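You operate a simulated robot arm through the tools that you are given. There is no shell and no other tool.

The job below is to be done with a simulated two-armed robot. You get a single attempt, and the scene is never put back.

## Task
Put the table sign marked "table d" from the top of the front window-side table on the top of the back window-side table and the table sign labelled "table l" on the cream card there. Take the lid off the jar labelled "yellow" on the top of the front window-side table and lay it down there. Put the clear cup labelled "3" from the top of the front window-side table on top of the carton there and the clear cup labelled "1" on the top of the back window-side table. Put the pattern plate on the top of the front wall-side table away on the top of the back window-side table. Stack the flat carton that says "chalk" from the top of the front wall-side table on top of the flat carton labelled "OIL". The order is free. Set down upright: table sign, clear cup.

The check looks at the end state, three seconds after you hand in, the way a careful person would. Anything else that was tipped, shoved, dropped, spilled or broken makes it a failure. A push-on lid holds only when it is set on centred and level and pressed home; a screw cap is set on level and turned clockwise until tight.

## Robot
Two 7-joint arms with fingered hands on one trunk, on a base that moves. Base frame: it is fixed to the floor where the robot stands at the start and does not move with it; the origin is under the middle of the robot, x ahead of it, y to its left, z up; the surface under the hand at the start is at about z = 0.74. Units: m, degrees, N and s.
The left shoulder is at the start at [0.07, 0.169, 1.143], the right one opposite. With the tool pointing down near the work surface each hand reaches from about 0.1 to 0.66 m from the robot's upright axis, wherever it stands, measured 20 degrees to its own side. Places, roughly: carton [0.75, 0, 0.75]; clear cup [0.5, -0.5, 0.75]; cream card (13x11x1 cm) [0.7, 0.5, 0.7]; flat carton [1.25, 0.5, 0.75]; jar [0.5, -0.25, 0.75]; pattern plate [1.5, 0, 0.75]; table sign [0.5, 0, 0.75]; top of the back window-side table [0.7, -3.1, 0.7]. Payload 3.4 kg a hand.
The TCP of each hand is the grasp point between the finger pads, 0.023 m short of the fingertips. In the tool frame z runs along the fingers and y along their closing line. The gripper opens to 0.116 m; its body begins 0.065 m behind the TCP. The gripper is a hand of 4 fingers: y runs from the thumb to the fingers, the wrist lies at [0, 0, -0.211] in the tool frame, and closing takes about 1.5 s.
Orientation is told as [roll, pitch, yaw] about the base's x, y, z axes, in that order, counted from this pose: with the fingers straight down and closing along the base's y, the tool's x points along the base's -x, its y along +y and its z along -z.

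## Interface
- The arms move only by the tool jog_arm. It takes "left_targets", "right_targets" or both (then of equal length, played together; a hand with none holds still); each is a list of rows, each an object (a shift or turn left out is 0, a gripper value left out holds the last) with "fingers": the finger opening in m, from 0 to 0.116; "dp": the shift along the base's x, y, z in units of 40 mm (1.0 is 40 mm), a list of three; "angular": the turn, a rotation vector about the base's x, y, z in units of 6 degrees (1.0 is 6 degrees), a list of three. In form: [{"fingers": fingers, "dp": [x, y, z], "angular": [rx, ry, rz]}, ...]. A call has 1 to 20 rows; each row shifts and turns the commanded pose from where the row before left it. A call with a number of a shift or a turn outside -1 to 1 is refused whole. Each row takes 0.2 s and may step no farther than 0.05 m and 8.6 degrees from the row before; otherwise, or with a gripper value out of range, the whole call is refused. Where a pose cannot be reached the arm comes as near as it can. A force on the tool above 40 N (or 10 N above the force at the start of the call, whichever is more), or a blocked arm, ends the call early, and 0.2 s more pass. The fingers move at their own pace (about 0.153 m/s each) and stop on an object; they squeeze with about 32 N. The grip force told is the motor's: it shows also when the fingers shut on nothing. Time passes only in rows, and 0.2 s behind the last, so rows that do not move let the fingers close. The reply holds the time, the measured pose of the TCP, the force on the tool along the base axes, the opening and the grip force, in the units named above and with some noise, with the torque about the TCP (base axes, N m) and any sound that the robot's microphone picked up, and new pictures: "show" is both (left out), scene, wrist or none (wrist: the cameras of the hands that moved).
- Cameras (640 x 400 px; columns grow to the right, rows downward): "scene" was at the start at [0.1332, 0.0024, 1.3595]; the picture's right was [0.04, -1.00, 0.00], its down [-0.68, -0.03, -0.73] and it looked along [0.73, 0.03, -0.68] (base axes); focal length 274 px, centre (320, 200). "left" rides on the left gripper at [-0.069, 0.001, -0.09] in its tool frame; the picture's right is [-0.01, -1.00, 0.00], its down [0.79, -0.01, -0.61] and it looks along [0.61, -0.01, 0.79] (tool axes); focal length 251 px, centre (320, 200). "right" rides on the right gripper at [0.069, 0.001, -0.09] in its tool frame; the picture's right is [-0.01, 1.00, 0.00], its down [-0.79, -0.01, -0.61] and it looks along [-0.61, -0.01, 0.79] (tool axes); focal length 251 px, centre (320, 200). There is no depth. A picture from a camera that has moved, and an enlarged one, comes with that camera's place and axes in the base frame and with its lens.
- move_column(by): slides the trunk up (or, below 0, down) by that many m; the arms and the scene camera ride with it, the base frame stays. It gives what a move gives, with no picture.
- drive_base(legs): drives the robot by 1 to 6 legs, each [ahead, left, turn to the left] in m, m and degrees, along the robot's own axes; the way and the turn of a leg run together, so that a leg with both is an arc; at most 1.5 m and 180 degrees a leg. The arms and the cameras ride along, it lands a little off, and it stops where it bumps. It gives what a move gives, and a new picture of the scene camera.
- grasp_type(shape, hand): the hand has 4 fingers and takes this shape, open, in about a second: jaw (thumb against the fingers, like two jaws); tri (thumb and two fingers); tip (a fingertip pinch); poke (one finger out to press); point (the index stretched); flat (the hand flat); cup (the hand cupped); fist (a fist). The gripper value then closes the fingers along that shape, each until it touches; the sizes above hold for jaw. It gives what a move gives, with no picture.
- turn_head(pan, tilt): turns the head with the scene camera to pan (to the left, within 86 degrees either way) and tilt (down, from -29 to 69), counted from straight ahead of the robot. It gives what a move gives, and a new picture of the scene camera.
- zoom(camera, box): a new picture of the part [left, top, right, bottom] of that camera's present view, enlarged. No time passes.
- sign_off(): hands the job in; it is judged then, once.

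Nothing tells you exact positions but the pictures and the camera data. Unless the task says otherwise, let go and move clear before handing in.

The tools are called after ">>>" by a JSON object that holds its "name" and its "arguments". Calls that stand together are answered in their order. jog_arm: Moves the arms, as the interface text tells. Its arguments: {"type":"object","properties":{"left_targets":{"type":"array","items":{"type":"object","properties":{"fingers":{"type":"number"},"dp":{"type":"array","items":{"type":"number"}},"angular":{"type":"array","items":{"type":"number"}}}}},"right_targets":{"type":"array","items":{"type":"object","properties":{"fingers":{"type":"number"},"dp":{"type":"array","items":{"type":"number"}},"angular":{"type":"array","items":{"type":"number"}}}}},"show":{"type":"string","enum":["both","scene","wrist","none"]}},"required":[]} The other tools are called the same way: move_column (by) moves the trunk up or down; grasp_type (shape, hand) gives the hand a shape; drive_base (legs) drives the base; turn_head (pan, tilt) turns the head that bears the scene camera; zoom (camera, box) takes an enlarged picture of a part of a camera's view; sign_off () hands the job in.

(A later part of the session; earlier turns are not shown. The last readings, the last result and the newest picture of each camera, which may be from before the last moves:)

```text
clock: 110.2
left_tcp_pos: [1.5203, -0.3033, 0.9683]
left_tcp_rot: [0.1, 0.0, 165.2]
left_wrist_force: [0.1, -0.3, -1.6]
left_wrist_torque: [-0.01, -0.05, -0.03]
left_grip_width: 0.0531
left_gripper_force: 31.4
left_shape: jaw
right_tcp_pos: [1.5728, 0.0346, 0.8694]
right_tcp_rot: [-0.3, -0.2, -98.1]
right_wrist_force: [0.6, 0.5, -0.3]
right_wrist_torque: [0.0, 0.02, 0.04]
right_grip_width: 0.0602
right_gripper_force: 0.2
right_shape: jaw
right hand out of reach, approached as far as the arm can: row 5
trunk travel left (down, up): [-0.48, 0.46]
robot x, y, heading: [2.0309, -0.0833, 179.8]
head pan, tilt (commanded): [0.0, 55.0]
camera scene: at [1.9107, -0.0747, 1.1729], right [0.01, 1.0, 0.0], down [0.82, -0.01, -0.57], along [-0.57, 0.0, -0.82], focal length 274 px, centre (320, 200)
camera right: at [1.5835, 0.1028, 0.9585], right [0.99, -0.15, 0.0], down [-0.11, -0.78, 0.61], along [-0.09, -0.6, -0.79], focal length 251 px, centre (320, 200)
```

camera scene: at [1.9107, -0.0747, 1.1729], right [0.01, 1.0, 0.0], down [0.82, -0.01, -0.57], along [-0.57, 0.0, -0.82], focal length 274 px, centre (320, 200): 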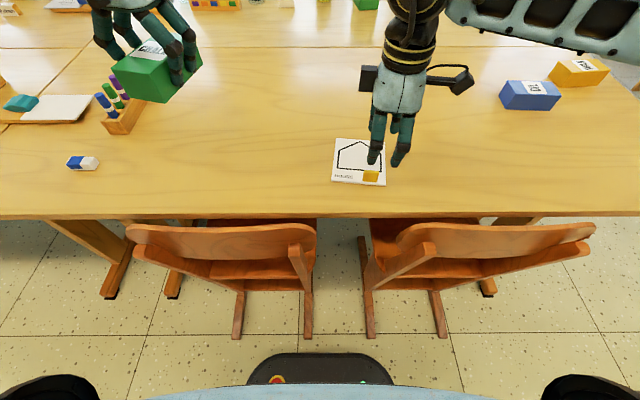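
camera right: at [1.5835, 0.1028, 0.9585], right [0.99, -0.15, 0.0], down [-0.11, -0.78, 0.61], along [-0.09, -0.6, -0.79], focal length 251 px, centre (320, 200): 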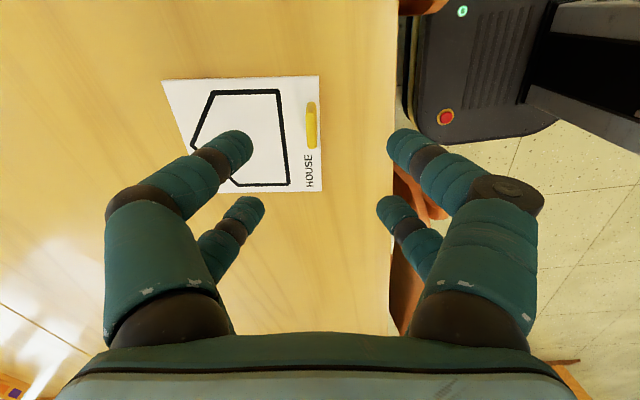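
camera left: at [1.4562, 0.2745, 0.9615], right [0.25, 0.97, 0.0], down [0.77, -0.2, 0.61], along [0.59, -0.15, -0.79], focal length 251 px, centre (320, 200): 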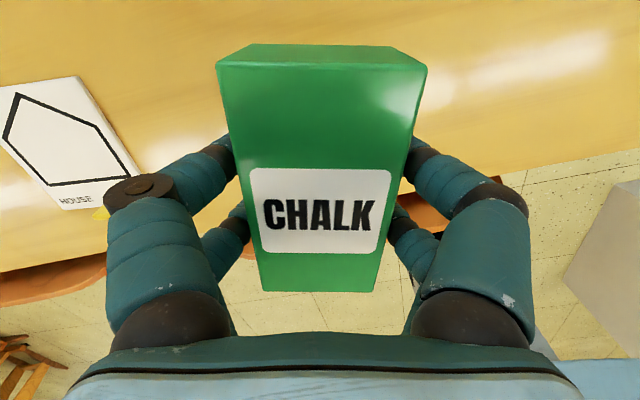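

The tab is at about y = 0.03; the right arm is at its inward limit, so I'll shift the base 7 cm further toward -y.

>>> {"name": "drive_base", "arguments": {"legs": [[0, 0.07, 0]]}}

>>> {"name": "jog_arm", "arguments": {"right_targets": [{"dp": [0, 0.5, 0]}, {"dp": [0, 0.5, 0]}, {"dp": [0, 0.5, 0]}], "show": "wrist"}}

```text
clock: 111.2
left_tcp_pos: [1.5203, -0.3723, 0.9669]
left_tcp_rot: [-0.1, -0.1, 165.2]
left_wrist_force: [-0.3, -0.2, -1.3]
left_wrist_torque: [0.01, 0.01, 0.02]
left_grip_width: 0.0525
left_gripper_force: 31.8
left_shape: jaw
right_tcp_pos: [1.5717, -0.0332, 0.8692]
right_tcp_rot: [-0.2, -0.2, -97.9]
right_wrist_force: [0.6, 0.0, -0.1]
right_wrist_torque: [0.03, -0.01, 0.03]
right_grip_width: 0.0604
right_gripper_force: 0.0
right_shape: jaw
trunk travel left (down, up): [-0.48, 0.46]
robot x, y, heading: [2.0335, -0.1403, 179.8]
head pan, tilt (commanded): [0.0, 55.0]
camera scene: at [1.9103, -0.1431, 1.1728], right [0.01, 1.0, 0.0], down [0.82, 0.0, -0.57], along [-0.57, 0.0, -0.82], focal length 274 px, centre (320, 200)
```

scene: 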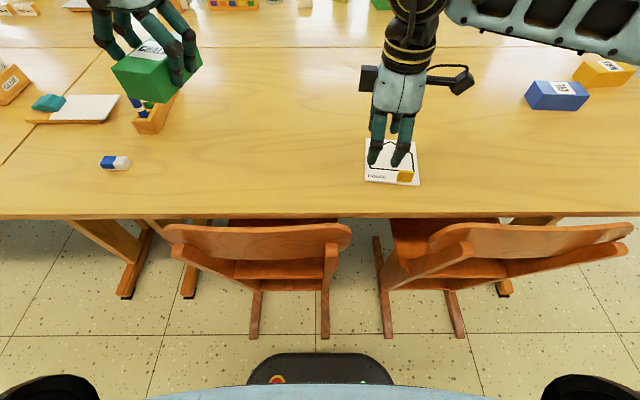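

```text
clock: 112.0
left_tcp_pos: [1.521, -0.3706, 0.9679]
left_tcp_rot: [0.0, 0.1, 165.2]
left_wrist_force: [0.6, 0.3, -1.8]
left_wrist_torque: [-0.02, -0.02, 0.02]
left_grip_width: 0.0528
left_gripper_force: 31.9
left_shape: jaw
right_tcp_pos: [1.5721, 0.0274, 0.8692]
right_tcp_rot: [-0.2, -0.2, -97.9]
right_wrist_force: [0.3, 0.8, 0.2]
right_wrist_torque: [0.0, 0.01, -0.04]
right_grip_width: 0.0603
right_gripper_force: 0.1
right_shape: jaw
trunk travel left (down, up): [-0.48, 0.46]
robot x, y, heading: [2.031, -0.1424, 179.7]
head pan, tilt (commanded): [0.0, 55.0]
camera right: at [1.5828, 0.095, 0.9586], right [0.99, -0.15, 0.0], down [-0.11, -0.78, 0.61], along [-0.09, -0.6, -0.79], focal length 251 px, centre (320, 200)
```

right: 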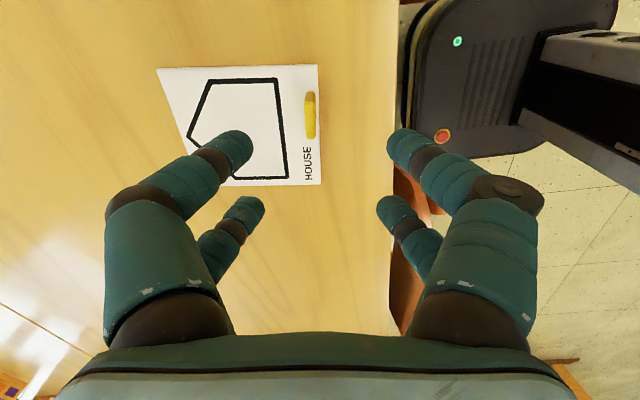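

>>> {"name": "jog_arm", "arguments": {"right_targets": [{"dp": [-0.1, 0.08, -0.6], "fingers": 0.05}, {"dp": [-0.1, 0.08, -0.6]}, {"dp": [0, 0, -0.5]}], "show": "wrist"}}

>>> {"name": "zoom", "arguments": {"camera": "right", "box": [200, 80, 440, 230]}}

```text
clock: 112.8
left_tcp_pos: [1.5198, -0.3711, 0.9672]
left_tcp_rot: [0.0, 0.0, 165.1]
left_wrist_force: [-0.6, 0.4, -1.3]
left_wrist_torque: [-0.02, -0.06, 0.0]
left_grip_width: 0.0527
left_gripper_force: 32.2
left_shape: jaw
right_tcp_pos: [1.5634, 0.0339, 0.8008]
right_tcp_rot: [-0.2, -0.2, -98.0]
right_wrist_force: [0.0, -0.3, 0.0]
right_wrist_torque: [0.0, -0.01, 0.02]
right_grip_width: 0.0505
right_gripper_force: 0.0
right_shape: jaw
trunk travel left (down, up): [-0.48, 0.46]
robot x, y, heading: [2.0317, -0.1416, 179.8]
head pan, tilt (commanded): [0.0, 55.0]
camera right: at [1.5737, 0.1021, 0.8912], right [0.99, -0.15, 0.0], down [-0.11, -0.78, 0.61], along [-0.09, -0.6, -0.79], focal length 251 px, centre (320, 200)
```

right: 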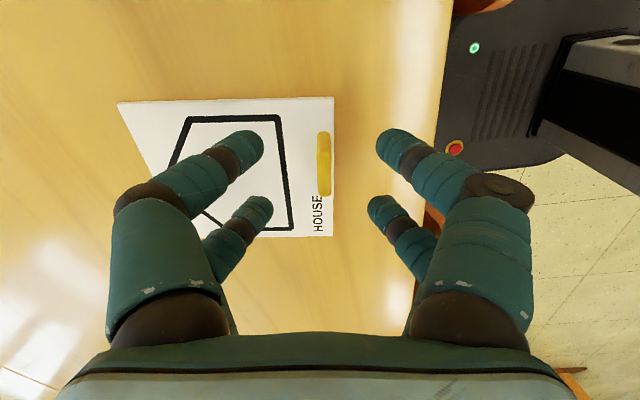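

```text
2.67 times, centred on (320, 155) of right
camera zoom: at [1.5737, 0.1021, 0.8912], right [0.99, -0.15, 0.0], down [-0.11, -0.78, 0.61], along [-0.09, -0.6, -0.79], focal length 670 px, centre (320, 320)
```

zoom: 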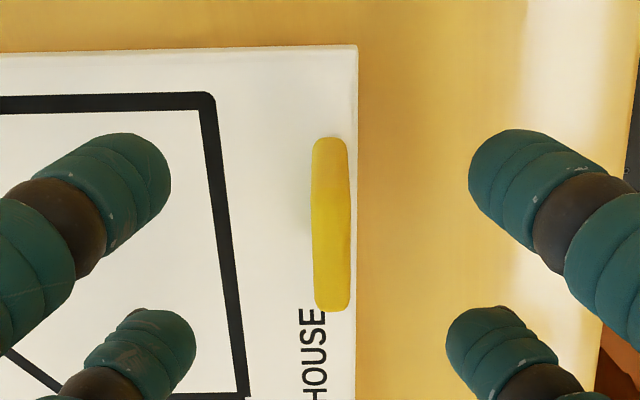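

>>> {"name": "jog_arm", "arguments": {"right_targets": [{"dp": [0.05, 0.05, -0.4]}, {"dp": [0, 0, -0.33]}, {"dp": [0, 0, 0]}], "show": "wrist"}}

>>> {"name": "zoom", "arguments": {"camera": "right", "box": [200, 80, 440, 230]}}

```text
clock: 113.6
left_tcp_pos: [1.521, -0.3702, 0.9685]
left_tcp_rot: [0.0, 0.0, 165.1]
left_wrist_force: [-0.6, 1.6, -1.7]
left_wrist_torque: [-0.02, -0.01, -0.01]
left_grip_width: 0.053
left_gripper_force: 31.9
left_shape: jaw
right_tcp_pos: [1.5653, 0.0363, 0.7719]
right_tcp_rot: [-0.1, -0.2, -97.9]
right_wrist_force: [1.1, 0.2, 0.4]
right_wrist_torque: [0.0, 0.01, 0.0]
right_grip_width: 0.0506
right_gripper_force: 0.0
right_shape: jaw
trunk travel left (down, up): [-0.48, 0.46]
robot x, y, heading: [2.0319, -0.1426, 179.6]
head pan, tilt (commanded): [0.0, 55.0]
camera right: at [1.577, 0.1043, 0.8621], right [0.99, -0.15, 0.0], down [-0.11, -0.79, 0.61], along [-0.09, -0.6, -0.79], focal length 251 px, centre (320, 200)
```

right: 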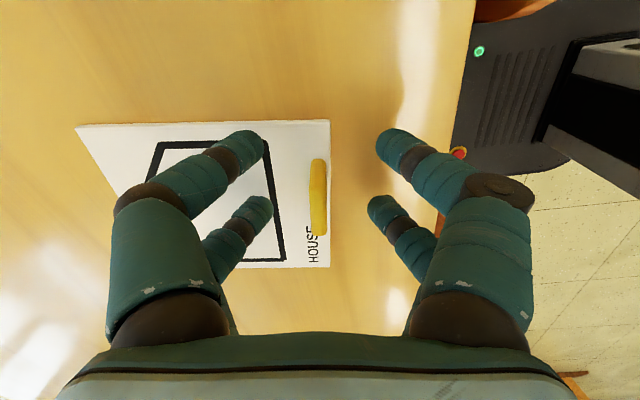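

```text
2.67 times, centred on (320, 155) of right
camera zoom: at [1.577, 0.1043, 0.8621], right [0.99, -0.15, 0.0], down [-0.11, -0.79, 0.61], along [-0.09, -0.6, -0.79], focal length 670 px, centre (320, 320)
```

zoom: 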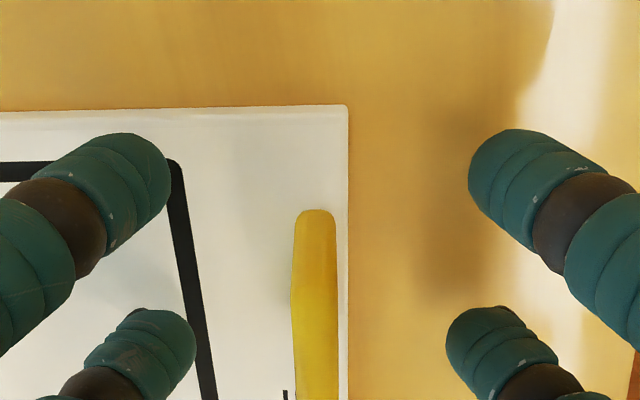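

The tab is centred between the fingers. Closing and lifting only slightly to see whether it holds level.

>>> {"name": "jog_arm", "arguments": {"right_targets": [{"fingers": 0.0}, {"dp": [0, 0, 0]}, {"dp": [0, 0, 0]}, {"dp": [0, 0, 0]}, {"dp": [0, 0, 0]}], "show": "wrist"}}

```text
clock: 114.8
left_tcp_pos: [1.5194, -0.3719, 0.9685]
left_tcp_rot: [0.0, -0.1, 165.2]
left_wrist_force: [-0.7, -0.9, -2.3]
left_wrist_torque: [-0.01, 0.02, -0.02]
left_grip_width: 0.0527
left_gripper_force: 32.1
left_shape: jaw
right_tcp_pos: [1.5653, 0.0357, 0.7722]
right_tcp_rot: [-0.1, -0.2, -97.9]
right_wrist_force: [0.1, 0.0, -0.3]
right_wrist_torque: [0.0, -0.05, -0.01]
right_grip_width: 0.0
right_gripper_force: 32.5
right_shape: jaw
trunk travel left (down, up): [-0.48, 0.46]
robot x, y, heading: [2.0315, -0.1455, 179.7]
head pan, tilt (commanded): [0.0, 55.0]
camera right: at [1.5768, 0.1043, 0.8623], right [0.99, -0.15, 0.0], down [-0.11, -0.78, 0.61], along [-0.09, -0.6, -0.79], focal length 251 px, centre (320, 200)
```

right: 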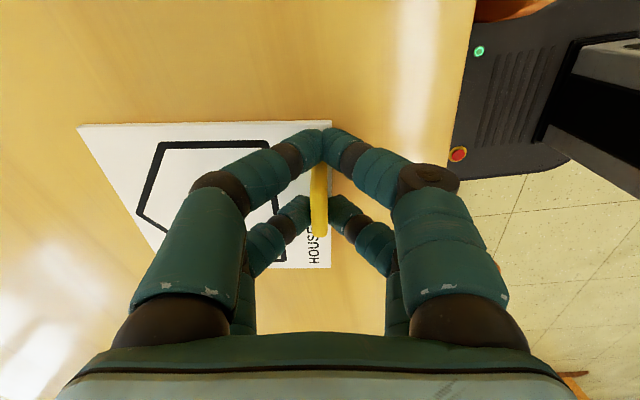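

Only the far finger pair met the tab. I'll open, shift 2 cm along the tab so the near pair is centred on it, and close again.

>>> {"name": "jog_arm", "arguments": {"right_targets": [{"fingers": 0.05}, {"dp": [0, 0, 0]}, {"dp": [0, 0, 0]}, {"dp": [0.0, -0.24, 0]}, {"dp": [0, -0.24, 0]}], "show": "wrist"}}

```text
clock: 116.0
left_tcp_pos: [1.5207, -0.3705, 0.968]
left_tcp_rot: [0.0, 0.1, 165.1]
left_wrist_force: [0.1, -0.3, -2.7]
left_wrist_torque: [-0.02, 0.02, -0.03]
left_grip_width: 0.0528
left_gripper_force: 32.5
left_shape: jaw
right_tcp_pos: [1.5663, 0.0173, 0.7722]
right_tcp_rot: [-0.2, -0.2, -97.9]
right_wrist_force: [0.7, 0.2, 0.1]
right_wrist_torque: [0.0, 0.02, 0.0]
right_grip_width: 0.0494
right_gripper_force: 0.0
right_shape: jaw
trunk travel left (down, up): [-0.48, 0.46]
robot x, y, heading: [2.0327, -0.1417, 179.8]
head pan, tilt (commanded): [0.0, 55.0]
camera right: at [1.5776, 0.085, 0.8619], right [0.99, -0.15, 0.0], down [-0.11, -0.79, 0.61], along [-0.09, -0.6, -0.79], focal length 251 px, centre (320, 200)
```

right: 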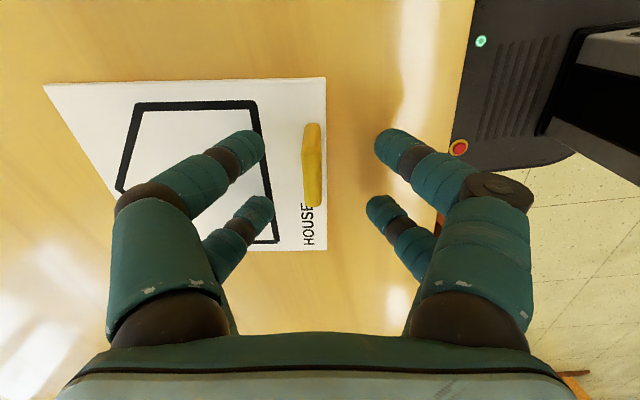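

>>> {"name": "jog_arm", "arguments": {"right_targets": [{"dp": [-0.08, 0, 0]}, {"fingers": 0.0}, {"dp": [0, 0, 0]}, {"dp": [0, 0, 0]}, {"dp": [0, 0, 0]}], "show": "wrist"}}

```text
clock: 117.2
left_tcp_pos: [1.5198, -0.3693, 0.9676]
left_tcp_rot: [0.0, 0.0, 165.1]
left_wrist_force: [0.6, -0.1, -2.0]
left_wrist_torque: [0.0, -0.02, 0.0]
left_grip_width: 0.0531
left_gripper_force: 31.9
left_shape: jaw
right_tcp_pos: [1.5628, 0.0175, 0.7716]
right_tcp_rot: [-0.2, -0.3, -97.9]
right_wrist_force: [-0.2, 0.2, -0.5]
right_wrist_torque: [0.0, -0.04, 0.0]
right_grip_width: 0.0001
right_gripper_force: 32.1
right_shape: jaw
trunk travel left (down, up): [-0.48, 0.46]
robot x, y, heading: [2.0323, -0.1409, 179.5]
head pan, tilt (commanded): [0.0, 55.0]
camera right: at [1.5742, 0.085, 0.8614], right [0.99, -0.15, 0.0], down [-0.11, -0.78, 0.61], along [-0.09, -0.6, -0.79], focal length 251 px, centre (320, 200)
```

right: 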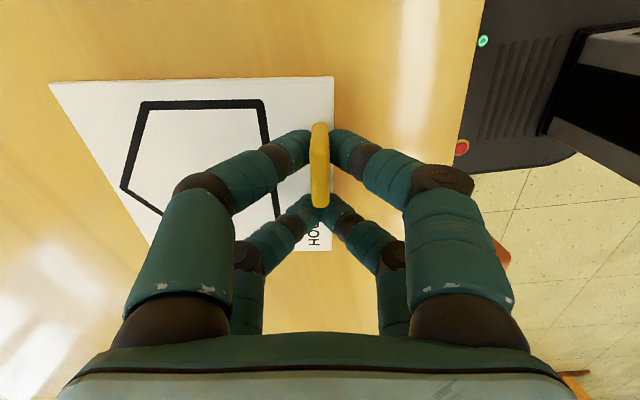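

The near pair now holds the tab. Lifting slightly to test.

>>> {"name": "jog_arm", "arguments": {"right_targets": [{"dp": [0, 0, 0.2]}, {"dp": [0, 0, 0.4]}, {"dp": [0, 0, 0.4]}], "show": "both"}}

>>> {"name": "zoom", "arguments": {"camera": "scene", "box": [330, 100, 470, 200]}}

```text
clock: 118.0
left_tcp_pos: [1.5202, -0.3701, 0.9676]
left_tcp_rot: [0.0, 0.0, 165.2]
left_wrist_force: [-0.3, 0.2, -1.5]
left_wrist_torque: [0.02, 0.02, 0.02]
left_grip_width: 0.0524
left_gripper_force: 32.1
left_shape: jaw
right_tcp_pos: [1.5636, 0.0158, 0.8123]
right_tcp_rot: [-0.2, -0.2, -98.0]
right_wrist_force: [-0.6, 0.6, 0.2]
right_wrist_torque: [-0.01, 0.01, -0.01]
right_grip_width: 0.0001
right_gripper_force: 32.6
right_shape: jaw
trunk travel left (down, up): [-0.48, 0.46]
robot x, y, heading: [2.0328, -0.1412, 179.9]
head pan, tilt (commanded): [0.0, 55.0]
camera scene: at [1.9105, -0.1421, 1.1728], right [0.01, 1.0, 0.0], down [0.82, -0.01, -0.57], along [-0.57, 0.0, -0.82], focal length 274 px, centre (320, 200)
camera right: at [1.5746, 0.085, 0.9022], right [0.99, -0.15, 0.0], down [-0.11, -0.78, 0.61], along [-0.09, -0.6, -0.79], focal length 251 px, centre (320, 200)
```

scene: 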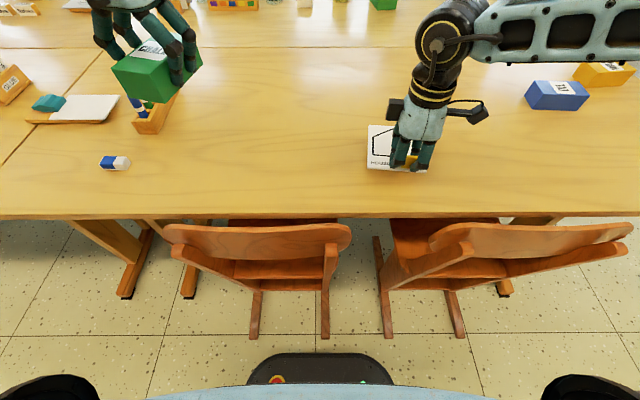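
right: 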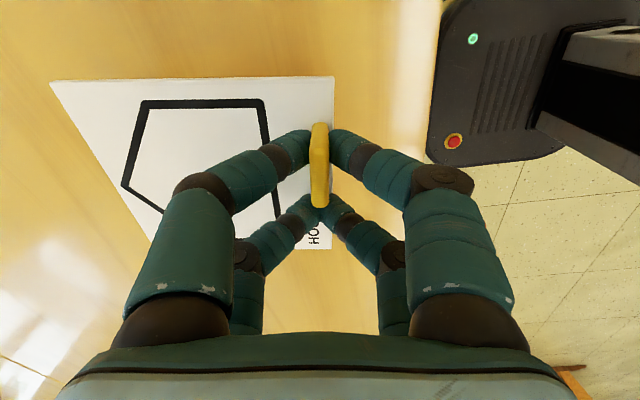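

```text
4.00 times, centred on (400, 150) of scene
camera zoom: at [1.9105, -0.1421, 1.1728], right [0.01, 1.0, 0.0], down [0.82, -0.01, -0.57], along [-0.57, 0.0, -0.82], focal length 1094 px, centre (0, 400)
```

zoom: 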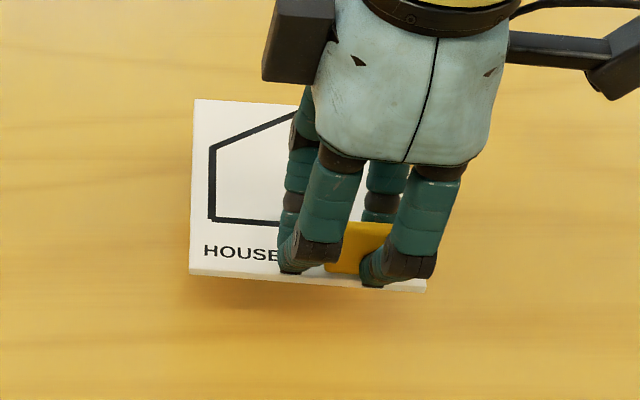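

The plate lifts cleanly and level. Raising it and driving back around to the left end to stack chalk on OIL.

>>> {"name": "jog_arm", "arguments": {"right_targets": [{"dp": [0, 0, 0.7]}, {"dp": [0, 0, 0.8]}, {"dp": [0, 0.2, 0.8]}, {"dp": [0, 0.4, 0.8]}, {"dp": [0.2, 0.6, 0.6]}, {"dp": [0.2, 0.6, 0.3]}], "show": "none"}}

>>> {"name": "drive_base", "arguments": {"legs": [[0, -0.65, 0], [0, -0.62, 0], [0, 0, 90]]}}

```text
clock: 119.4
left_tcp_pos: [1.52, -0.3695, 0.9686]
left_tcp_rot: [0.0, 0.0, 165.2]
left_wrist_force: [0.6, 0.3, -1.9]
left_wrist_torque: [0.02, 0.01, 0.03]
left_grip_width: 0.0527
left_gripper_force: 31.8
left_shape: jaw
right_tcp_pos: [1.5806, 0.0894, 0.9729]
right_tcp_rot: [-0.1, -0.3, -97.8]
right_wrist_force: [-0.3, 0.6, -0.5]
right_wrist_torque: [0.03, -0.02, -0.02]
right_grip_width: 0.0
right_gripper_force: 32.1
right_shape: jaw
trunk travel left (down, up): [-0.48, 0.46]
robot x, y, heading: [2.0319, -0.1467, 179.5]
head pan, tilt (commanded): [0.0, 55.0]
```

```text
clock: 129.9
left_tcp_pos: [2.2609, 0.6071, 0.9677]
left_tcp_rot: [0.0, -0.1, -105.1]
left_wrist_force: [0.3, 0.5, -1.6]
left_wrist_torque: [0.03, 0.02, 0.05]
left_grip_width: 0.0524
left_gripper_force: 31.6
left_shape: jaw
right_tcp_pos: [1.8033, 0.6668, 0.9721]
right_tcp_rot: [-0.1, -0.2, -8.2]
right_wrist_force: [0.2, -0.4, -0.1]
right_wrist_torque: [0.03, 0.02, 0.0]
right_grip_width: 0.0
right_gripper_force: 32.4
right_shape: jaw
trunk travel left (down, up): [-0.48, 0.46]
robot x, y, heading: [2.0345, 1.1209, -90.8]
head pan, tilt (commanded): [0.0, 55.0]
camera scene: at [2.0348, 0.997, 1.1728], right [-1.0, 0.01, 0.0], down [0.01, 0.82, -0.57], along [-0.01, -0.57, -0.82], focal length 274 px, centre (320, 200)
```

scene: 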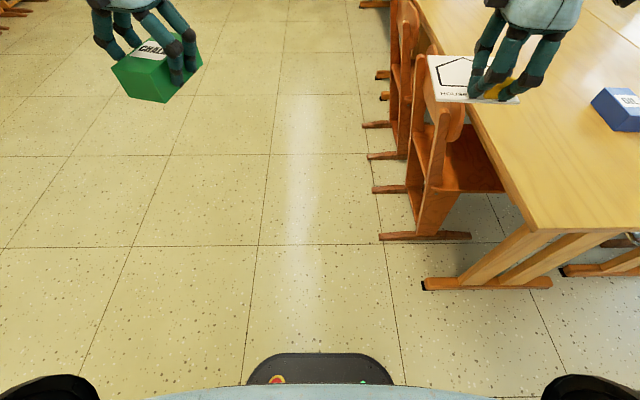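

>>> {"name": "drive_base", "arguments": {"legs": [[0, -0.92, 0.8], [0.14, 0, 0]]}}

```text
clock: 135.7
left_tcp_pos: [1.3501, 0.4692, 0.9677]
left_tcp_rot: [0.0, 0.0, -103.8]
left_wrist_force: [0.2, -1.0, -0.3]
left_wrist_torque: [-0.01, -0.02, 0.04]
left_grip_width: 0.0526
left_gripper_force: 32.4
left_shape: jaw
right_tcp_pos: [0.8887, 0.5196, 0.9721]
right_tcp_rot: [-0.3, -0.1, -7.1]
right_wrist_force: [-1.0, -0.1, 0.0]
right_wrist_torque: [0.04, 0.03, -0.01]
right_grip_width: 0.0
right_gripper_force: 31.8
right_shape: jaw
trunk travel left (down, up): [-0.48, 0.46]
robot x, y, heading: [1.1105, 0.979, -89.4]
head pan, tilt (commanded): [0.0, 55.0]
camera scene: at [1.1142, 0.8555, 1.1728], right [-1.0, -0.01, 0.0], down [-0.01, 0.82, -0.57], along [0.01, -0.57, -0.82], focal length 274 px, centre (320, 200)
```

scene: 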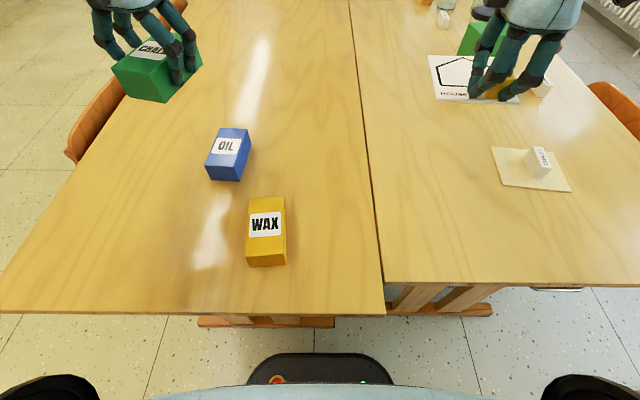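

>>> {"name": "zoom", "arguments": {"camera": "scene", "box": [180, 110, 300, 185]}}

```text
5.33 times, centred on (240, 148) of scene
camera zoom: at [1.1142, 0.8555, 1.1728], right [-1.0, -0.01, 0.0], down [-0.01, 0.82, -0.57], along [0.01, -0.57, -0.82], focal length 1459 px, centre (747, 480)
```

zoom: 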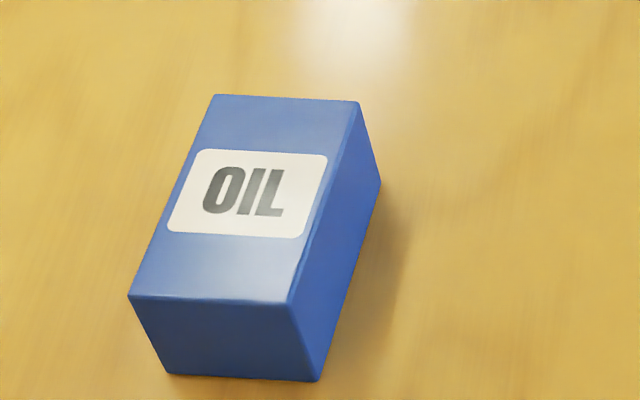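

OIL's centre is at about [1.308, 0.456], top at z ≈ 0.784. Moving chalk above it, aligned with its long side.

>>> {"name": "jog_arm", "arguments": {"left_targets": [{"dp": [-0.2625, -0.083, -0.5], "angular": [0, 0, 0.41]}, {"dp": [-0.2625, -0.083, -0.5], "angular": [0, 0, 0.41]}, {"dp": [-0.2625, -0.083, -0.5], "angular": [0, 0, 0.41]}, {"dp": [-0.2625, -0.083, -0.5], "angular": [0, 0, 0.41]}, {"dp": [0, 0, 0]}], "show": "both"}}

```text
clock: 136.9
left_tcp_pos: [1.31, 0.4576, 0.8886]
left_tcp_rot: [-0.1, 0.0, -94.0]
left_wrist_force: [-0.8, -0.4, -2.4]
left_wrist_torque: [-0.01, -0.02, -0.02]
left_grip_width: 0.0526
left_gripper_force: 32.6
left_shape: jaw
right_tcp_pos: [0.8901, 0.5207, 0.9719]
right_tcp_rot: [-0.2, -0.2, -7.0]
right_wrist_force: [-0.5, -0.8, 0.4]
right_wrist_torque: [0.03, 0.06, -0.01]
right_grip_width: 0.0
right_gripper_force: 31.9
right_shape: jaw
trunk travel left (down, up): [-0.48, 0.46]
robot x, y, heading: [1.117, 0.9775, -89.6]
head pan, tilt (commanded): [0.0, 55.0]
camera scene: at [1.1144, 0.8563, 1.1729], right [-1.0, -0.01, 0.0], down [-0.01, 0.82, -0.57], along [0.01, -0.57, -0.82], focal length 274 px, centre (320, 200)
camera left: at [1.3042, 0.3888, 0.977], right [-1.0, 0.06, 0.0], down [0.05, 0.79, 0.61], along [0.04, 0.61, -0.8], focal length 251 px, centre (320, 200)
```

scene: 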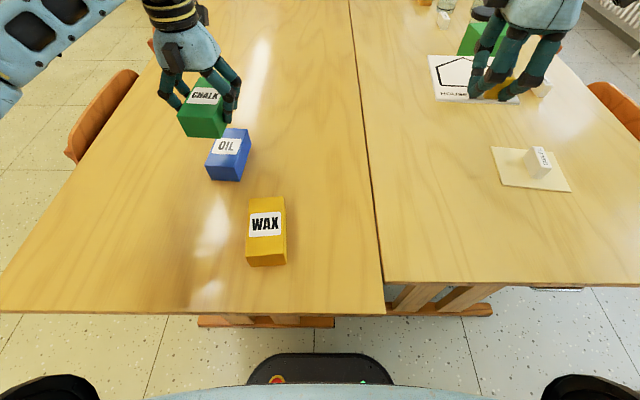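
left: 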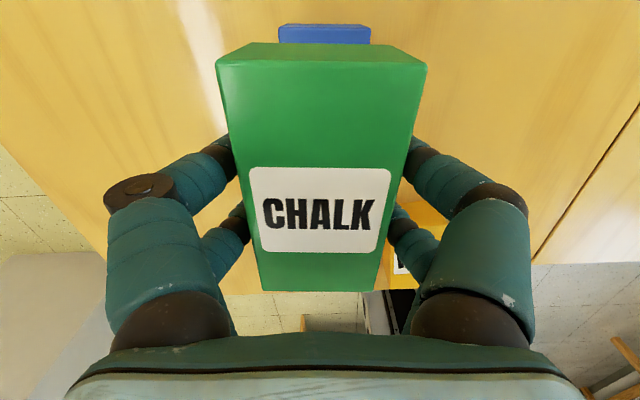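

Aligned within a few mm. Lowering onto OIL in small steps at the end.

>>> {"name": "jog_arm", "arguments": {"left_targets": [{"dp": [-0.07, -0.03, -0.6]}, {"dp": [0, 0, -0.6]}, {"dp": [0, 0, -0.3]}, {"dp": [0, 0, 0]}], "show": "both"}}

>>> {"name": "zoom", "arguments": {"camera": "scene", "box": [150, 70, 310, 190]}}

```text
clock: 137.9
left_tcp_pos: [1.3068, 0.455, 0.8291]
left_tcp_rot: [-0.1, 0.0, -94.1]
left_wrist_force: [0.1, 0.0, -1.0]
left_wrist_torque: [0.0, -0.01, 0.02]
left_grip_width: 0.0525
left_gripper_force: 32.2
left_shape: jaw
right_tcp_pos: [0.8893, 0.5222, 0.9724]
right_tcp_rot: [-0.2, -0.2, -7.0]
right_wrist_force: [-0.4, 0.6, -0.9]
right_wrist_torque: [-0.03, 0.03, 0.02]
right_grip_width: 0.0002
right_gripper_force: 32.0
right_shape: jaw
trunk travel left (down, up): [-0.48, 0.46]
robot x, y, heading: [1.1135, 0.9805, -89.4]
head pan, tilt (commanded): [0.0, 55.0]
camera scene: at [1.1142, 0.8561, 1.1728], right [-1.0, -0.01, 0.0], down [-0.01, 0.82, -0.57], along [0.01, -0.57, -0.82], focal length 274 px, centre (320, 200)
camera left: at [1.3018, 0.3871, 0.9173], right [-1.0, 0.06, 0.0], down [0.05, 0.79, 0.61], along [0.04, 0.61, -0.79], focal length 251 px, centre (320, 200)
```

scene: 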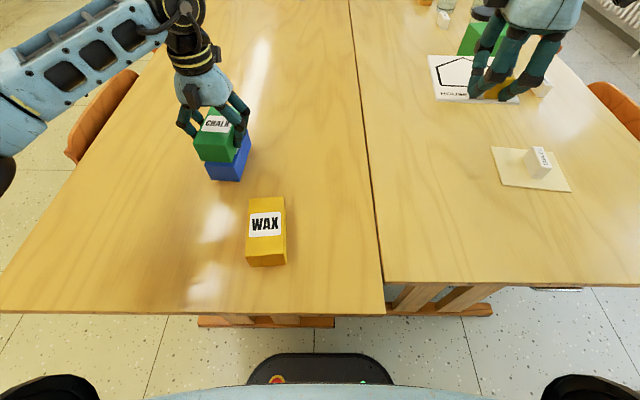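
left: 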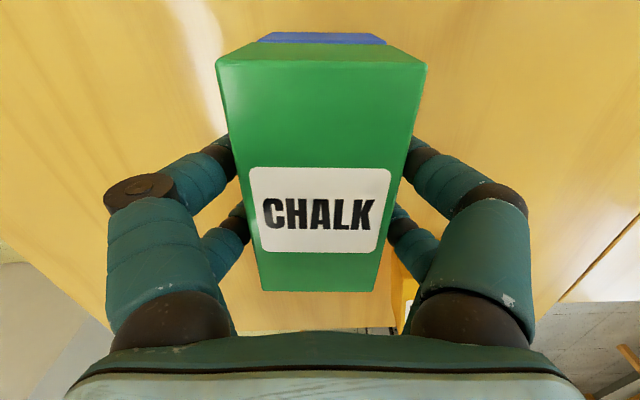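

```text
3.33 times, centred on (230, 130) of scene
camera zoom: at [1.1142, 0.8561, 1.1728], right [-1.0, -0.01, 0.0], down [-0.01, 0.82, -0.57], along [0.01, -0.57, -0.82], focal length 912 px, centre (620, 433)
```

zoom: 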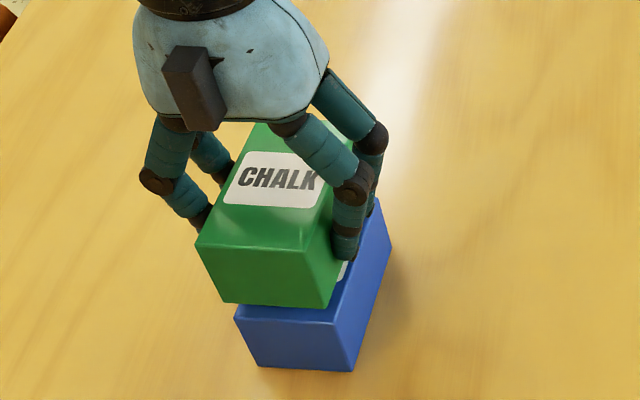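

>>> {"name": "jog_arm", "arguments": {"left_targets": [{"dp": [0, 0, -0.12]}, {"dp": [0, 0, -0.12]}, {"dp": [0, 0, 0]}], "show": "none"}}

>>> {"name": "jog_arm", "arguments": {"left_targets": [{"dp": [0, 0, -0.06]}, {"dp": [0, 0, 0]}], "show": "none"}}

>>> {"name": "jog_arm", "arguments": {"left_targets": [{"dp": [0, 0, -0.05]}, {"dp": [0, 0, 0]}], "show": "wrist"}}

```text
clock: 138.7
left_tcp_pos: [1.3071, 0.4553, 0.8191]
left_tcp_rot: [0.0, 0.1, -94.1]
left_wrist_force: [0.3, 0.6, -1.7]
left_wrist_torque: [0.01, 0.02, -0.02]
left_grip_width: 0.0527
left_gripper_force: 32.1
left_shape: jaw
right_tcp_pos: [0.8882, 0.5217, 0.9724]
right_tcp_rot: [-0.3, -0.2, -7.0]
right_wrist_force: [0.0, 0.1, 0.1]
right_wrist_torque: [0.04, 0.04, 0.0]
right_grip_width: 0.0
right_gripper_force: 31.7
right_shape: jaw
trunk travel left (down, up): [-0.48, 0.46]
robot x, y, heading: [1.1109, 0.9791, -89.7]
head pan, tilt (commanded): [0.0, 55.0]
```

```text
clock: 139.3
left_tcp_pos: [1.3057, 0.4548, 0.8164]
left_tcp_rot: [0.0, 0.0, -94.1]
left_wrist_force: [0.8, -1.4, 0.7]
left_wrist_torque: [0.0, -0.02, 0.01]
left_grip_width: 0.0525
left_gripper_force: 31.9
left_shape: jaw
right_tcp_pos: [0.8901, 0.5224, 0.9711]
right_tcp_rot: [-0.3, -0.1, -7.0]
right_wrist_force: [-1.2, 0.1, -0.3]
right_wrist_torque: [0.04, -0.01, 0.03]
right_grip_width: 0.0
right_gripper_force: 32.4
right_shape: jaw
trunk travel left (down, up): [-0.48, 0.46]
robot x, y, heading: [1.1127, 0.9782, -89.7]
head pan, tilt (commanded): [0.0, 55.0]
```

```text
clock: 139.9
left_tcp_pos: [1.3067, 0.4563, 0.8163]
left_tcp_rot: [0.0, -0.2, -94.0]
left_wrist_force: [1.5, -5.1, 16.8]
left_wrist_torque: [-0.05, -0.03, -0.03]
left_grip_width: 0.0523
left_gripper_force: 31.7
left_shape: jaw
right_tcp_pos: [0.889, 0.5231, 0.9727]
right_tcp_rot: [-0.2, -0.2, -7.0]
right_wrist_force: [0.4, -0.6, -0.3]
right_wrist_torque: [0.01, 0.0, -0.03]
right_grip_width: 0.0
right_gripper_force: 32.1
right_shape: jaw
trunk travel left (down, up): [-0.48, 0.46]
robot x, y, heading: [1.1132, 0.9784, -89.5]
head pan, tilt (commanded): [0.0, 55.0]
camera left: at [1.3013, 0.3888, 0.9057], right [-1.0, 0.06, 0.0], down [0.05, 0.8, 0.6], along [0.04, 0.6, -0.8], focal length 251 px, centre (320, 200)
```

left: 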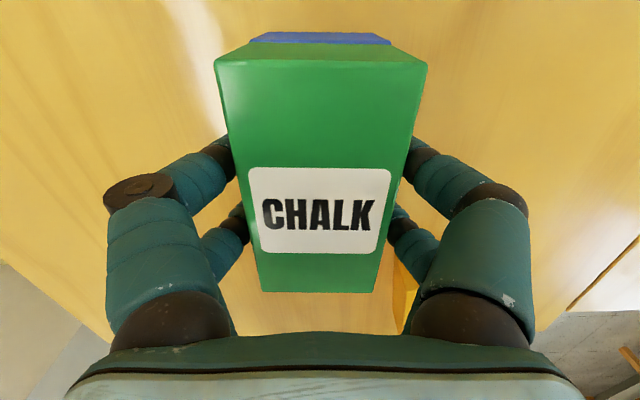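

Chalk rests on OIL. Easing off and opening gradually.

>>> {"name": "jog_arm", "arguments": {"left_targets": [{"dp": [0, 0, 0.05]}, {"fingers": 0.06}, {"fingers": 0.068}, {"fingers": 0.08}, {"fingers": 0.095}, {"dp": [0, 0, 0]}], "show": "both"}}

```text
clock: 141.3
left_tcp_pos: [1.3059, 0.4569, 0.8158]
left_tcp_rot: [0.0, 0.0, -94.1]
left_wrist_force: [0.2, -0.1, -0.2]
left_wrist_torque: [-0.01, 0.03, -0.02]
left_grip_width: 0.0947
left_gripper_force: 0.0
left_shape: jaw
right_tcp_pos: [0.8895, 0.5208, 0.9717]
right_tcp_rot: [-0.1, -0.3, -7.0]
right_wrist_force: [0.9, -0.8, -0.3]
right_wrist_torque: [0.03, 0.03, -0.02]
right_grip_width: 0.0001
right_gripper_force: 32.0
right_shape: jaw
trunk travel left (down, up): [-0.48, 0.46]
robot x, y, heading: [1.1148, 0.9754, -89.5]
head pan, tilt (commanded): [0.0, 55.0]
camera scene: at [1.1141, 0.8563, 1.1729], right [-1.0, -0.01, 0.0], down [-0.01, 0.82, -0.57], along [0.01, -0.57, -0.82], focal length 274 px, centre (320, 200)
camera left: at [1.3012, 0.3881, 0.9053], right [-1.0, 0.06, 0.0], down [0.05, 0.79, 0.61], along [0.04, 0.61, -0.79], focal length 251 px, centre (320, 200)
```

scene: 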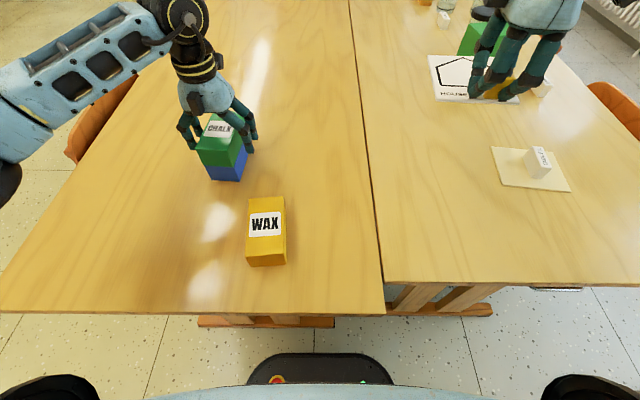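
left: 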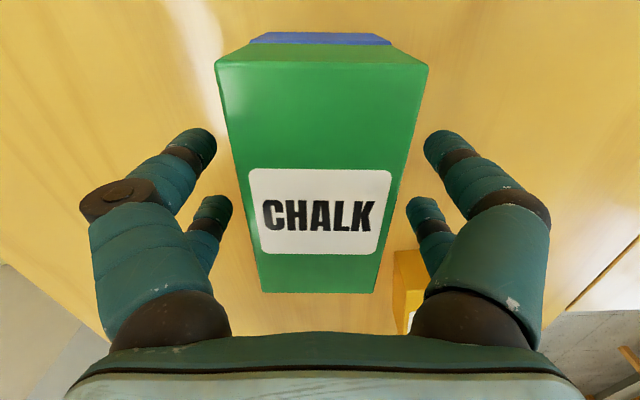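

Released cleanly. Rising straight up and checking the stack.

>>> {"name": "jog_arm", "arguments": {"left_targets": [{"dp": [0, 0, 0.5]}, {"dp": [0, 0, 0.8]}, {"dp": [0, 0, 0.9]}, {"dp": [0, 0, 0.9]}, {"dp": [0.3, 0.3, 0.6]}], "show": "scene"}}

>>> {"name": "zoom", "arguments": {"camera": "scene", "box": [150, 80, 310, 200]}}

```text
clock: 142.5
left_tcp_pos: [1.3183, 0.4701, 0.9663]
left_tcp_rot: [0.1, 0.0, -94.1]
left_wrist_force: [-0.2, -0.2, 0.7]
left_wrist_torque: [-0.02, 0.02, 0.01]
left_grip_width: 0.0949
left_gripper_force: 0.0
left_shape: jaw
right_tcp_pos: [0.8895, 0.523, 0.9725]
right_tcp_rot: [-0.3, -0.3, -7.1]
right_wrist_force: [0.6, -1.0, 1.0]
right_wrist_torque: [0.0, 0.0, -0.03]
right_grip_width: 0.0
right_gripper_force: 31.9
right_shape: jaw
trunk travel left (down, up): [-0.48, 0.46]
robot x, y, heading: [1.1151, 0.9818, -89.5]
head pan, tilt (commanded): [0.0, 55.0]
camera scene: at [1.1148, 0.8573, 1.173], right [-1.0, -0.01, 0.0], down [-0.01, 0.82, -0.57], along [0.0, -0.57, -0.82], focal length 274 px, centre (320, 200)
```

scene: 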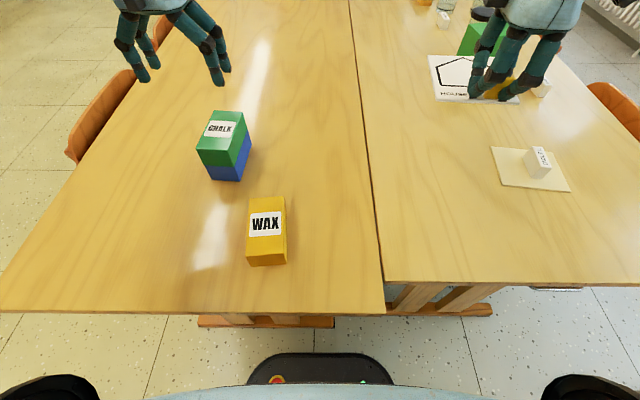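

```text
3.33 times, centred on (230, 140) of scene
camera zoom: at [1.1148, 0.8573, 1.173], right [-1.0, -0.01, 0.0], down [-0.01, 0.82, -0.57], along [0.0, -0.57, -0.82], focal length 912 px, centre (620, 400)
```

zoom: 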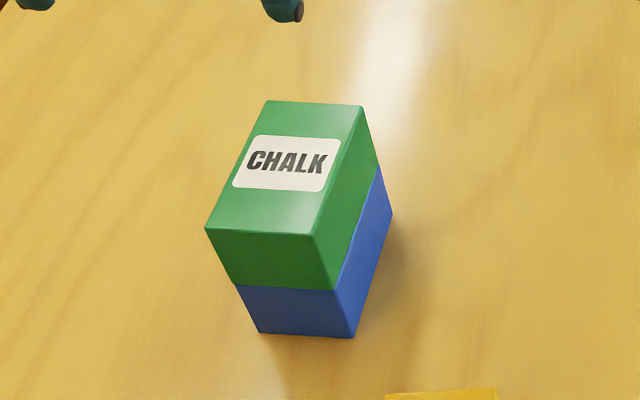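

The chalk carton sits squarely on OIL. With the plate in the right hand and the left free, I'll go back to the window side to pick up TABLE D on the way to the back table.

>>> {"name": "drive_base", "arguments": {"legs": [[-0.16, 0, 0], [0, -1.12, 0], [0, 0, 89.5]]}}

```text
clock: 152.9
left_tcp_pos: [0.5149, 1.3188, 0.9636]
left_tcp_rot: [0.0, 0.0, -6.6]
left_wrist_force: [0.4, 0.1, -0.6]
left_wrist_torque: [0.0, 0.01, 0.01]
left_grip_width: 0.0949
left_gripper_force: 0.1
left_shape: jaw
right_tcp_pos: [0.4424, 0.8935, 0.9721]
right_tcp_rot: [-0.1, -0.2, 80.3]
right_wrist_force: [0.1, 0.2, 0.4]
right_wrist_torque: [-0.01, 0.03, -0.02]
right_grip_width: 0.0001
right_gripper_force: 32.1
right_shape: jaw
trunk travel left (down, up): [-0.48, 0.46]
robot x, y, heading: [-0.0075, 1.1359, -2.3]
head pan, tilt (commanded): [0.0, 55.0]
camera scene: at [0.1173, 1.1329, 1.1729], right [-0.04, -1.0, 0.0], down [-0.82, 0.03, -0.57], along [0.57, -0.02, -0.82], focal length 274 px, centre (320, 200)
```

scene: 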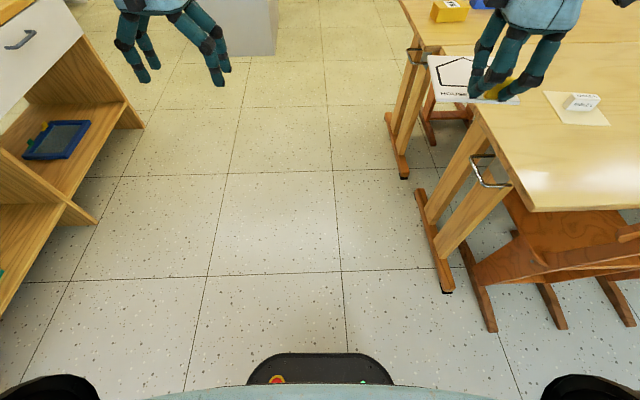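

>>> {"name": "drive_base", "arguments": {"legs": [[0, 0, 2.3], [-0.02, -0.5, 0], [0, -0.43, 0]]}}

```text
clock: 158.5
left_tcp_pos: [0.4898, 0.4065, 0.9649]
left_tcp_rot: [0.1, 0.0, -4.1]
left_wrist_force: [-1.4, 0.5, 0.0]
left_wrist_torque: [0.04, -0.02, 0.02]
left_grip_width: 0.0951
left_gripper_force: 0.1
left_shape: jaw
right_tcp_pos: [0.436, -0.0213, 0.972]
right_tcp_rot: [-0.1, -0.1, 83.0]
right_wrist_force: [-0.2, -0.1, 0.1]
right_wrist_torque: [-0.01, 0.02, -0.02]
right_grip_width: 0.0002
right_gripper_force: 31.7
right_shape: jaw
trunk travel left (down, up): [-0.48, 0.46]
robot x, y, heading: [-0.023, 0.2032, 0.5]
head pan, tilt (commanded): [0.0, 55.0]
camera scene: at [0.1009, 0.2025, 1.1729], right [0.01, -1.0, 0.0], down [-0.82, -0.01, -0.57], along [0.57, 0.01, -0.82], focal length 274 px, centre (320, 200)
```

scene: 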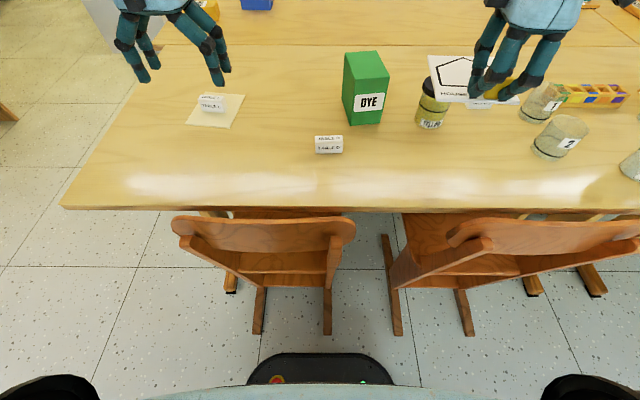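

>>> {"name": "drive_base", "arguments": {"legs": [[0, -0.13, 0]]}}

>>> {"name": "zoom", "arguments": {"camera": "scene", "box": [220, 100, 320, 165]}}

```text
clock: 159.8
left_tcp_pos: [0.4904, 0.2776, 0.9646]
left_tcp_rot: [0.1, 0.0, -3.8]
left_wrist_force: [-1.4, 0.3, 0.6]
left_wrist_torque: [0.02, 0.02, -0.01]
left_grip_width: 0.0948
left_gripper_force: 0.1
left_shape: jaw
right_tcp_pos: [0.4372, -0.1505, 0.9724]
right_tcp_rot: [-0.3, -0.2, 83.2]
right_wrist_force: [-0.1, -0.8, -0.9]
right_wrist_torque: [-0.01, 0.04, 0.01]
right_grip_width: 0.0002
right_gripper_force: 32.0
right_shape: jaw
trunk travel left (down, up): [-0.48, 0.46]
robot x, y, heading: [-0.0193, 0.0729, 0.5]
head pan, tilt (commanded): [0.0, 55.0]
camera scene: at [0.1022, 0.0724, 1.1729], right [0.01, -1.0, 0.0], down [-0.82, -0.01, -0.57], along [0.57, 0.01, -0.82], focal length 274 px, centre (320, 200)
```

scene: 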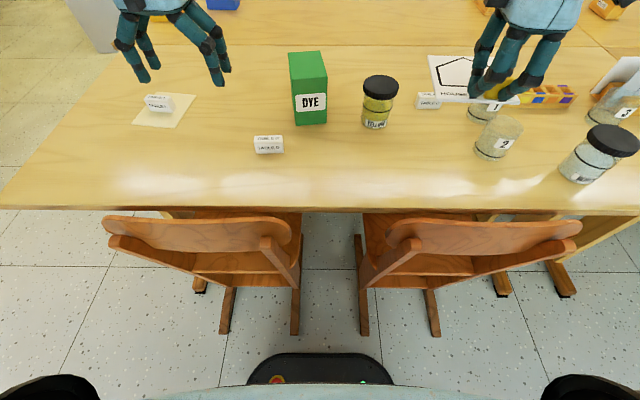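

```text
6.15 times, centred on (270, 132) of scene
camera zoom: at [0.1022, 0.0724, 1.1729], right [0.01, -1.0, 0.0], down [-0.82, -0.01, -0.57], along [0.57, 0.01, -0.82], focal length 1683 px, centre (628, 615)
```

zoom: 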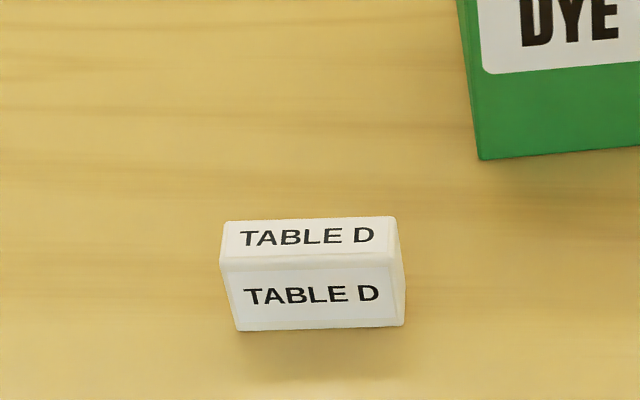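

TABLE D is at about [0.537, 0.190], turned about 3°. Bringing the left hand above it with the fingers narrowed and turned to close across its thin side.

>>> {"name": "jog_arm", "arguments": {"left_targets": [{"dp": [0.082, -0.144, -0.1], "angular": [0, 0, -0.99], "fingers": 0.044}, {"dp": [0.082, -0.144, -0.1], "angular": [0, 0, -0.99]}, {"dp": [0.082, -0.144, -0.1], "angular": [0, 0, -0.99]}, {"dp": [0.082, -0.144, -0.1], "angular": [0, 0, -0.99]}, {"dp": [0.082, -0.144, -0.1], "angular": [0, 0, -0.99]}, {"dp": [0.082, -0.144, -0.1], "angular": [0, 0, -0.99]}, {"dp": [0.082, -0.144, -0.1], "angular": [0, 0, -0.99]}, {"dp": [0.082, -0.144, -0.1], "angular": [0, 0, -0.99]}, {"dp": [0.082, -0.144, -0.1], "angular": [0, 0, -0.99]}, {"dp": [0.082, -0.144, -0.1], "angular": [0, 0, -0.99]}, {"dp": [0.082, -0.144, -0.1], "angular": [0, 0, -0.99]}, {"dp": [0.082, -0.144, -0.1], "angular": [0, 0, -0.99]}, {"dp": [0.082, -0.144, -0.1], "angular": [0, 0, -0.99]}, {"dp": [0.082, -0.144, -0.1], "angular": [0, 0, -0.99]}], "show": "both"}}

```text
clock: 162.8
left_tcp_pos: [0.5362, 0.1966, 0.9082]
left_tcp_rot: [0.1, 0.0, -87.2]
left_wrist_force: [-0.7, -0.8, -0.2]
left_wrist_torque: [0.0, -0.01, -0.02]
left_grip_width: 0.0446
left_gripper_force: 0.1
left_shape: jaw
right_tcp_pos: [0.4369, -0.1516, 0.9714]
right_tcp_rot: [-0.2, -0.2, 83.2]
right_wrist_force: [-0.6, -0.2, -0.8]
right_wrist_torque: [0.0, 0.03, 0.0]
right_grip_width: 0.0001
right_gripper_force: 31.7
right_shape: jaw
trunk travel left (down, up): [-0.48, 0.46]
robot x, y, heading: [-0.0199, 0.0725, 0.5]
head pan, tilt (commanded): [0.0, 55.0]
camera scene: at [0.1023, 0.0726, 1.1728], right [0.01, -1.0, 0.0], down [-0.82, -0.01, -0.57], along [0.57, 0.01, -0.82], focal length 274 px, centre (320, 200)
camera left: at [0.5398, 0.1282, 0.9971], right [-1.0, -0.06, 0.0], down [-0.05, 0.79, 0.61], along [-0.04, 0.61, -0.79], focal length 251 px, centre (320, 200)
```

scene: 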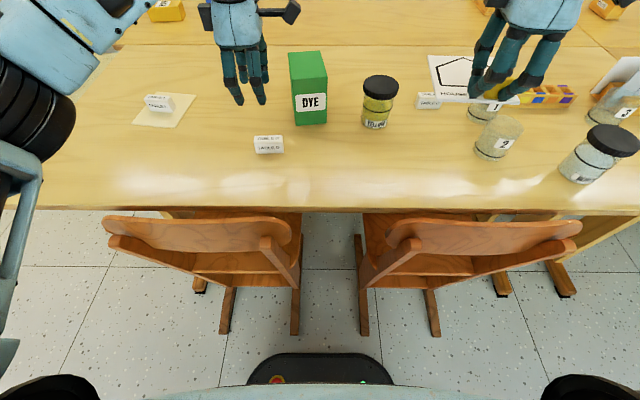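
left: 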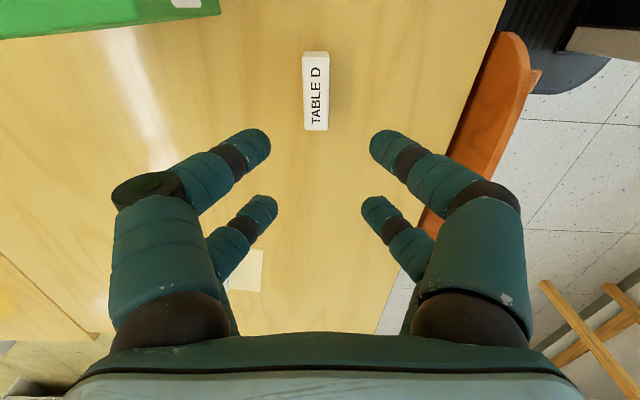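

Aligned. Lowering around TABLE D, checking before closing.

>>> {"name": "jog_arm", "arguments": {"left_targets": [{"dp": [0.06, 0, -0.9]}, {"dp": [0, 0, -0.9]}, {"dp": [0, 0, -0.9]}, {"dp": [0, 0, -0.55]}], "show": "wrist"}}

```text
clock: 163.8
left_tcp_pos: [0.5402, 0.1971, 0.7784]
left_tcp_rot: [0.0, -0.1, -87.1]
left_wrist_force: [-1.2, 0.9, 0.1]
left_wrist_torque: [0.01, -0.02, -0.03]
left_grip_width: 0.0443
left_gripper_force: 0.1
left_shape: jaw
right_tcp_pos: [0.4384, -0.1521, 0.9725]
right_tcp_rot: [-0.2, -0.2, 83.2]
right_wrist_force: [-0.2, -0.6, -0.7]
right_wrist_torque: [0.01, 0.02, 0.01]
right_grip_width: 0.0
right_gripper_force: 32.1
right_shape: jaw
trunk travel left (down, up): [-0.48, 0.46]
robot x, y, heading: [-0.0254, 0.0747, 0.7]
head pan, tilt (commanded): [0.0, 55.0]
camera left: at [0.5436, 0.1294, 0.8679], right [-1.0, -0.06, 0.0], down [-0.05, 0.79, 0.61], along [-0.04, 0.61, -0.8], focal length 251 px, centre (320, 200)
```

left: 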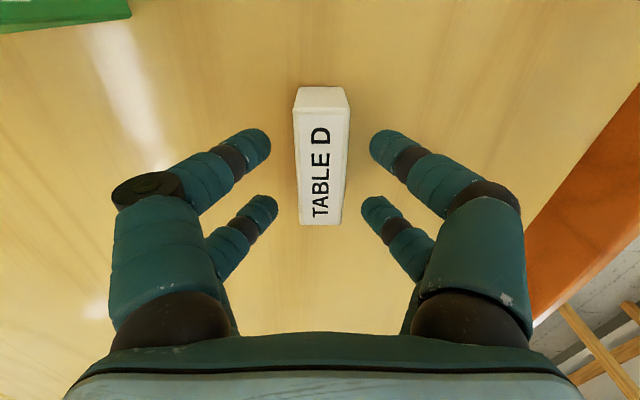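

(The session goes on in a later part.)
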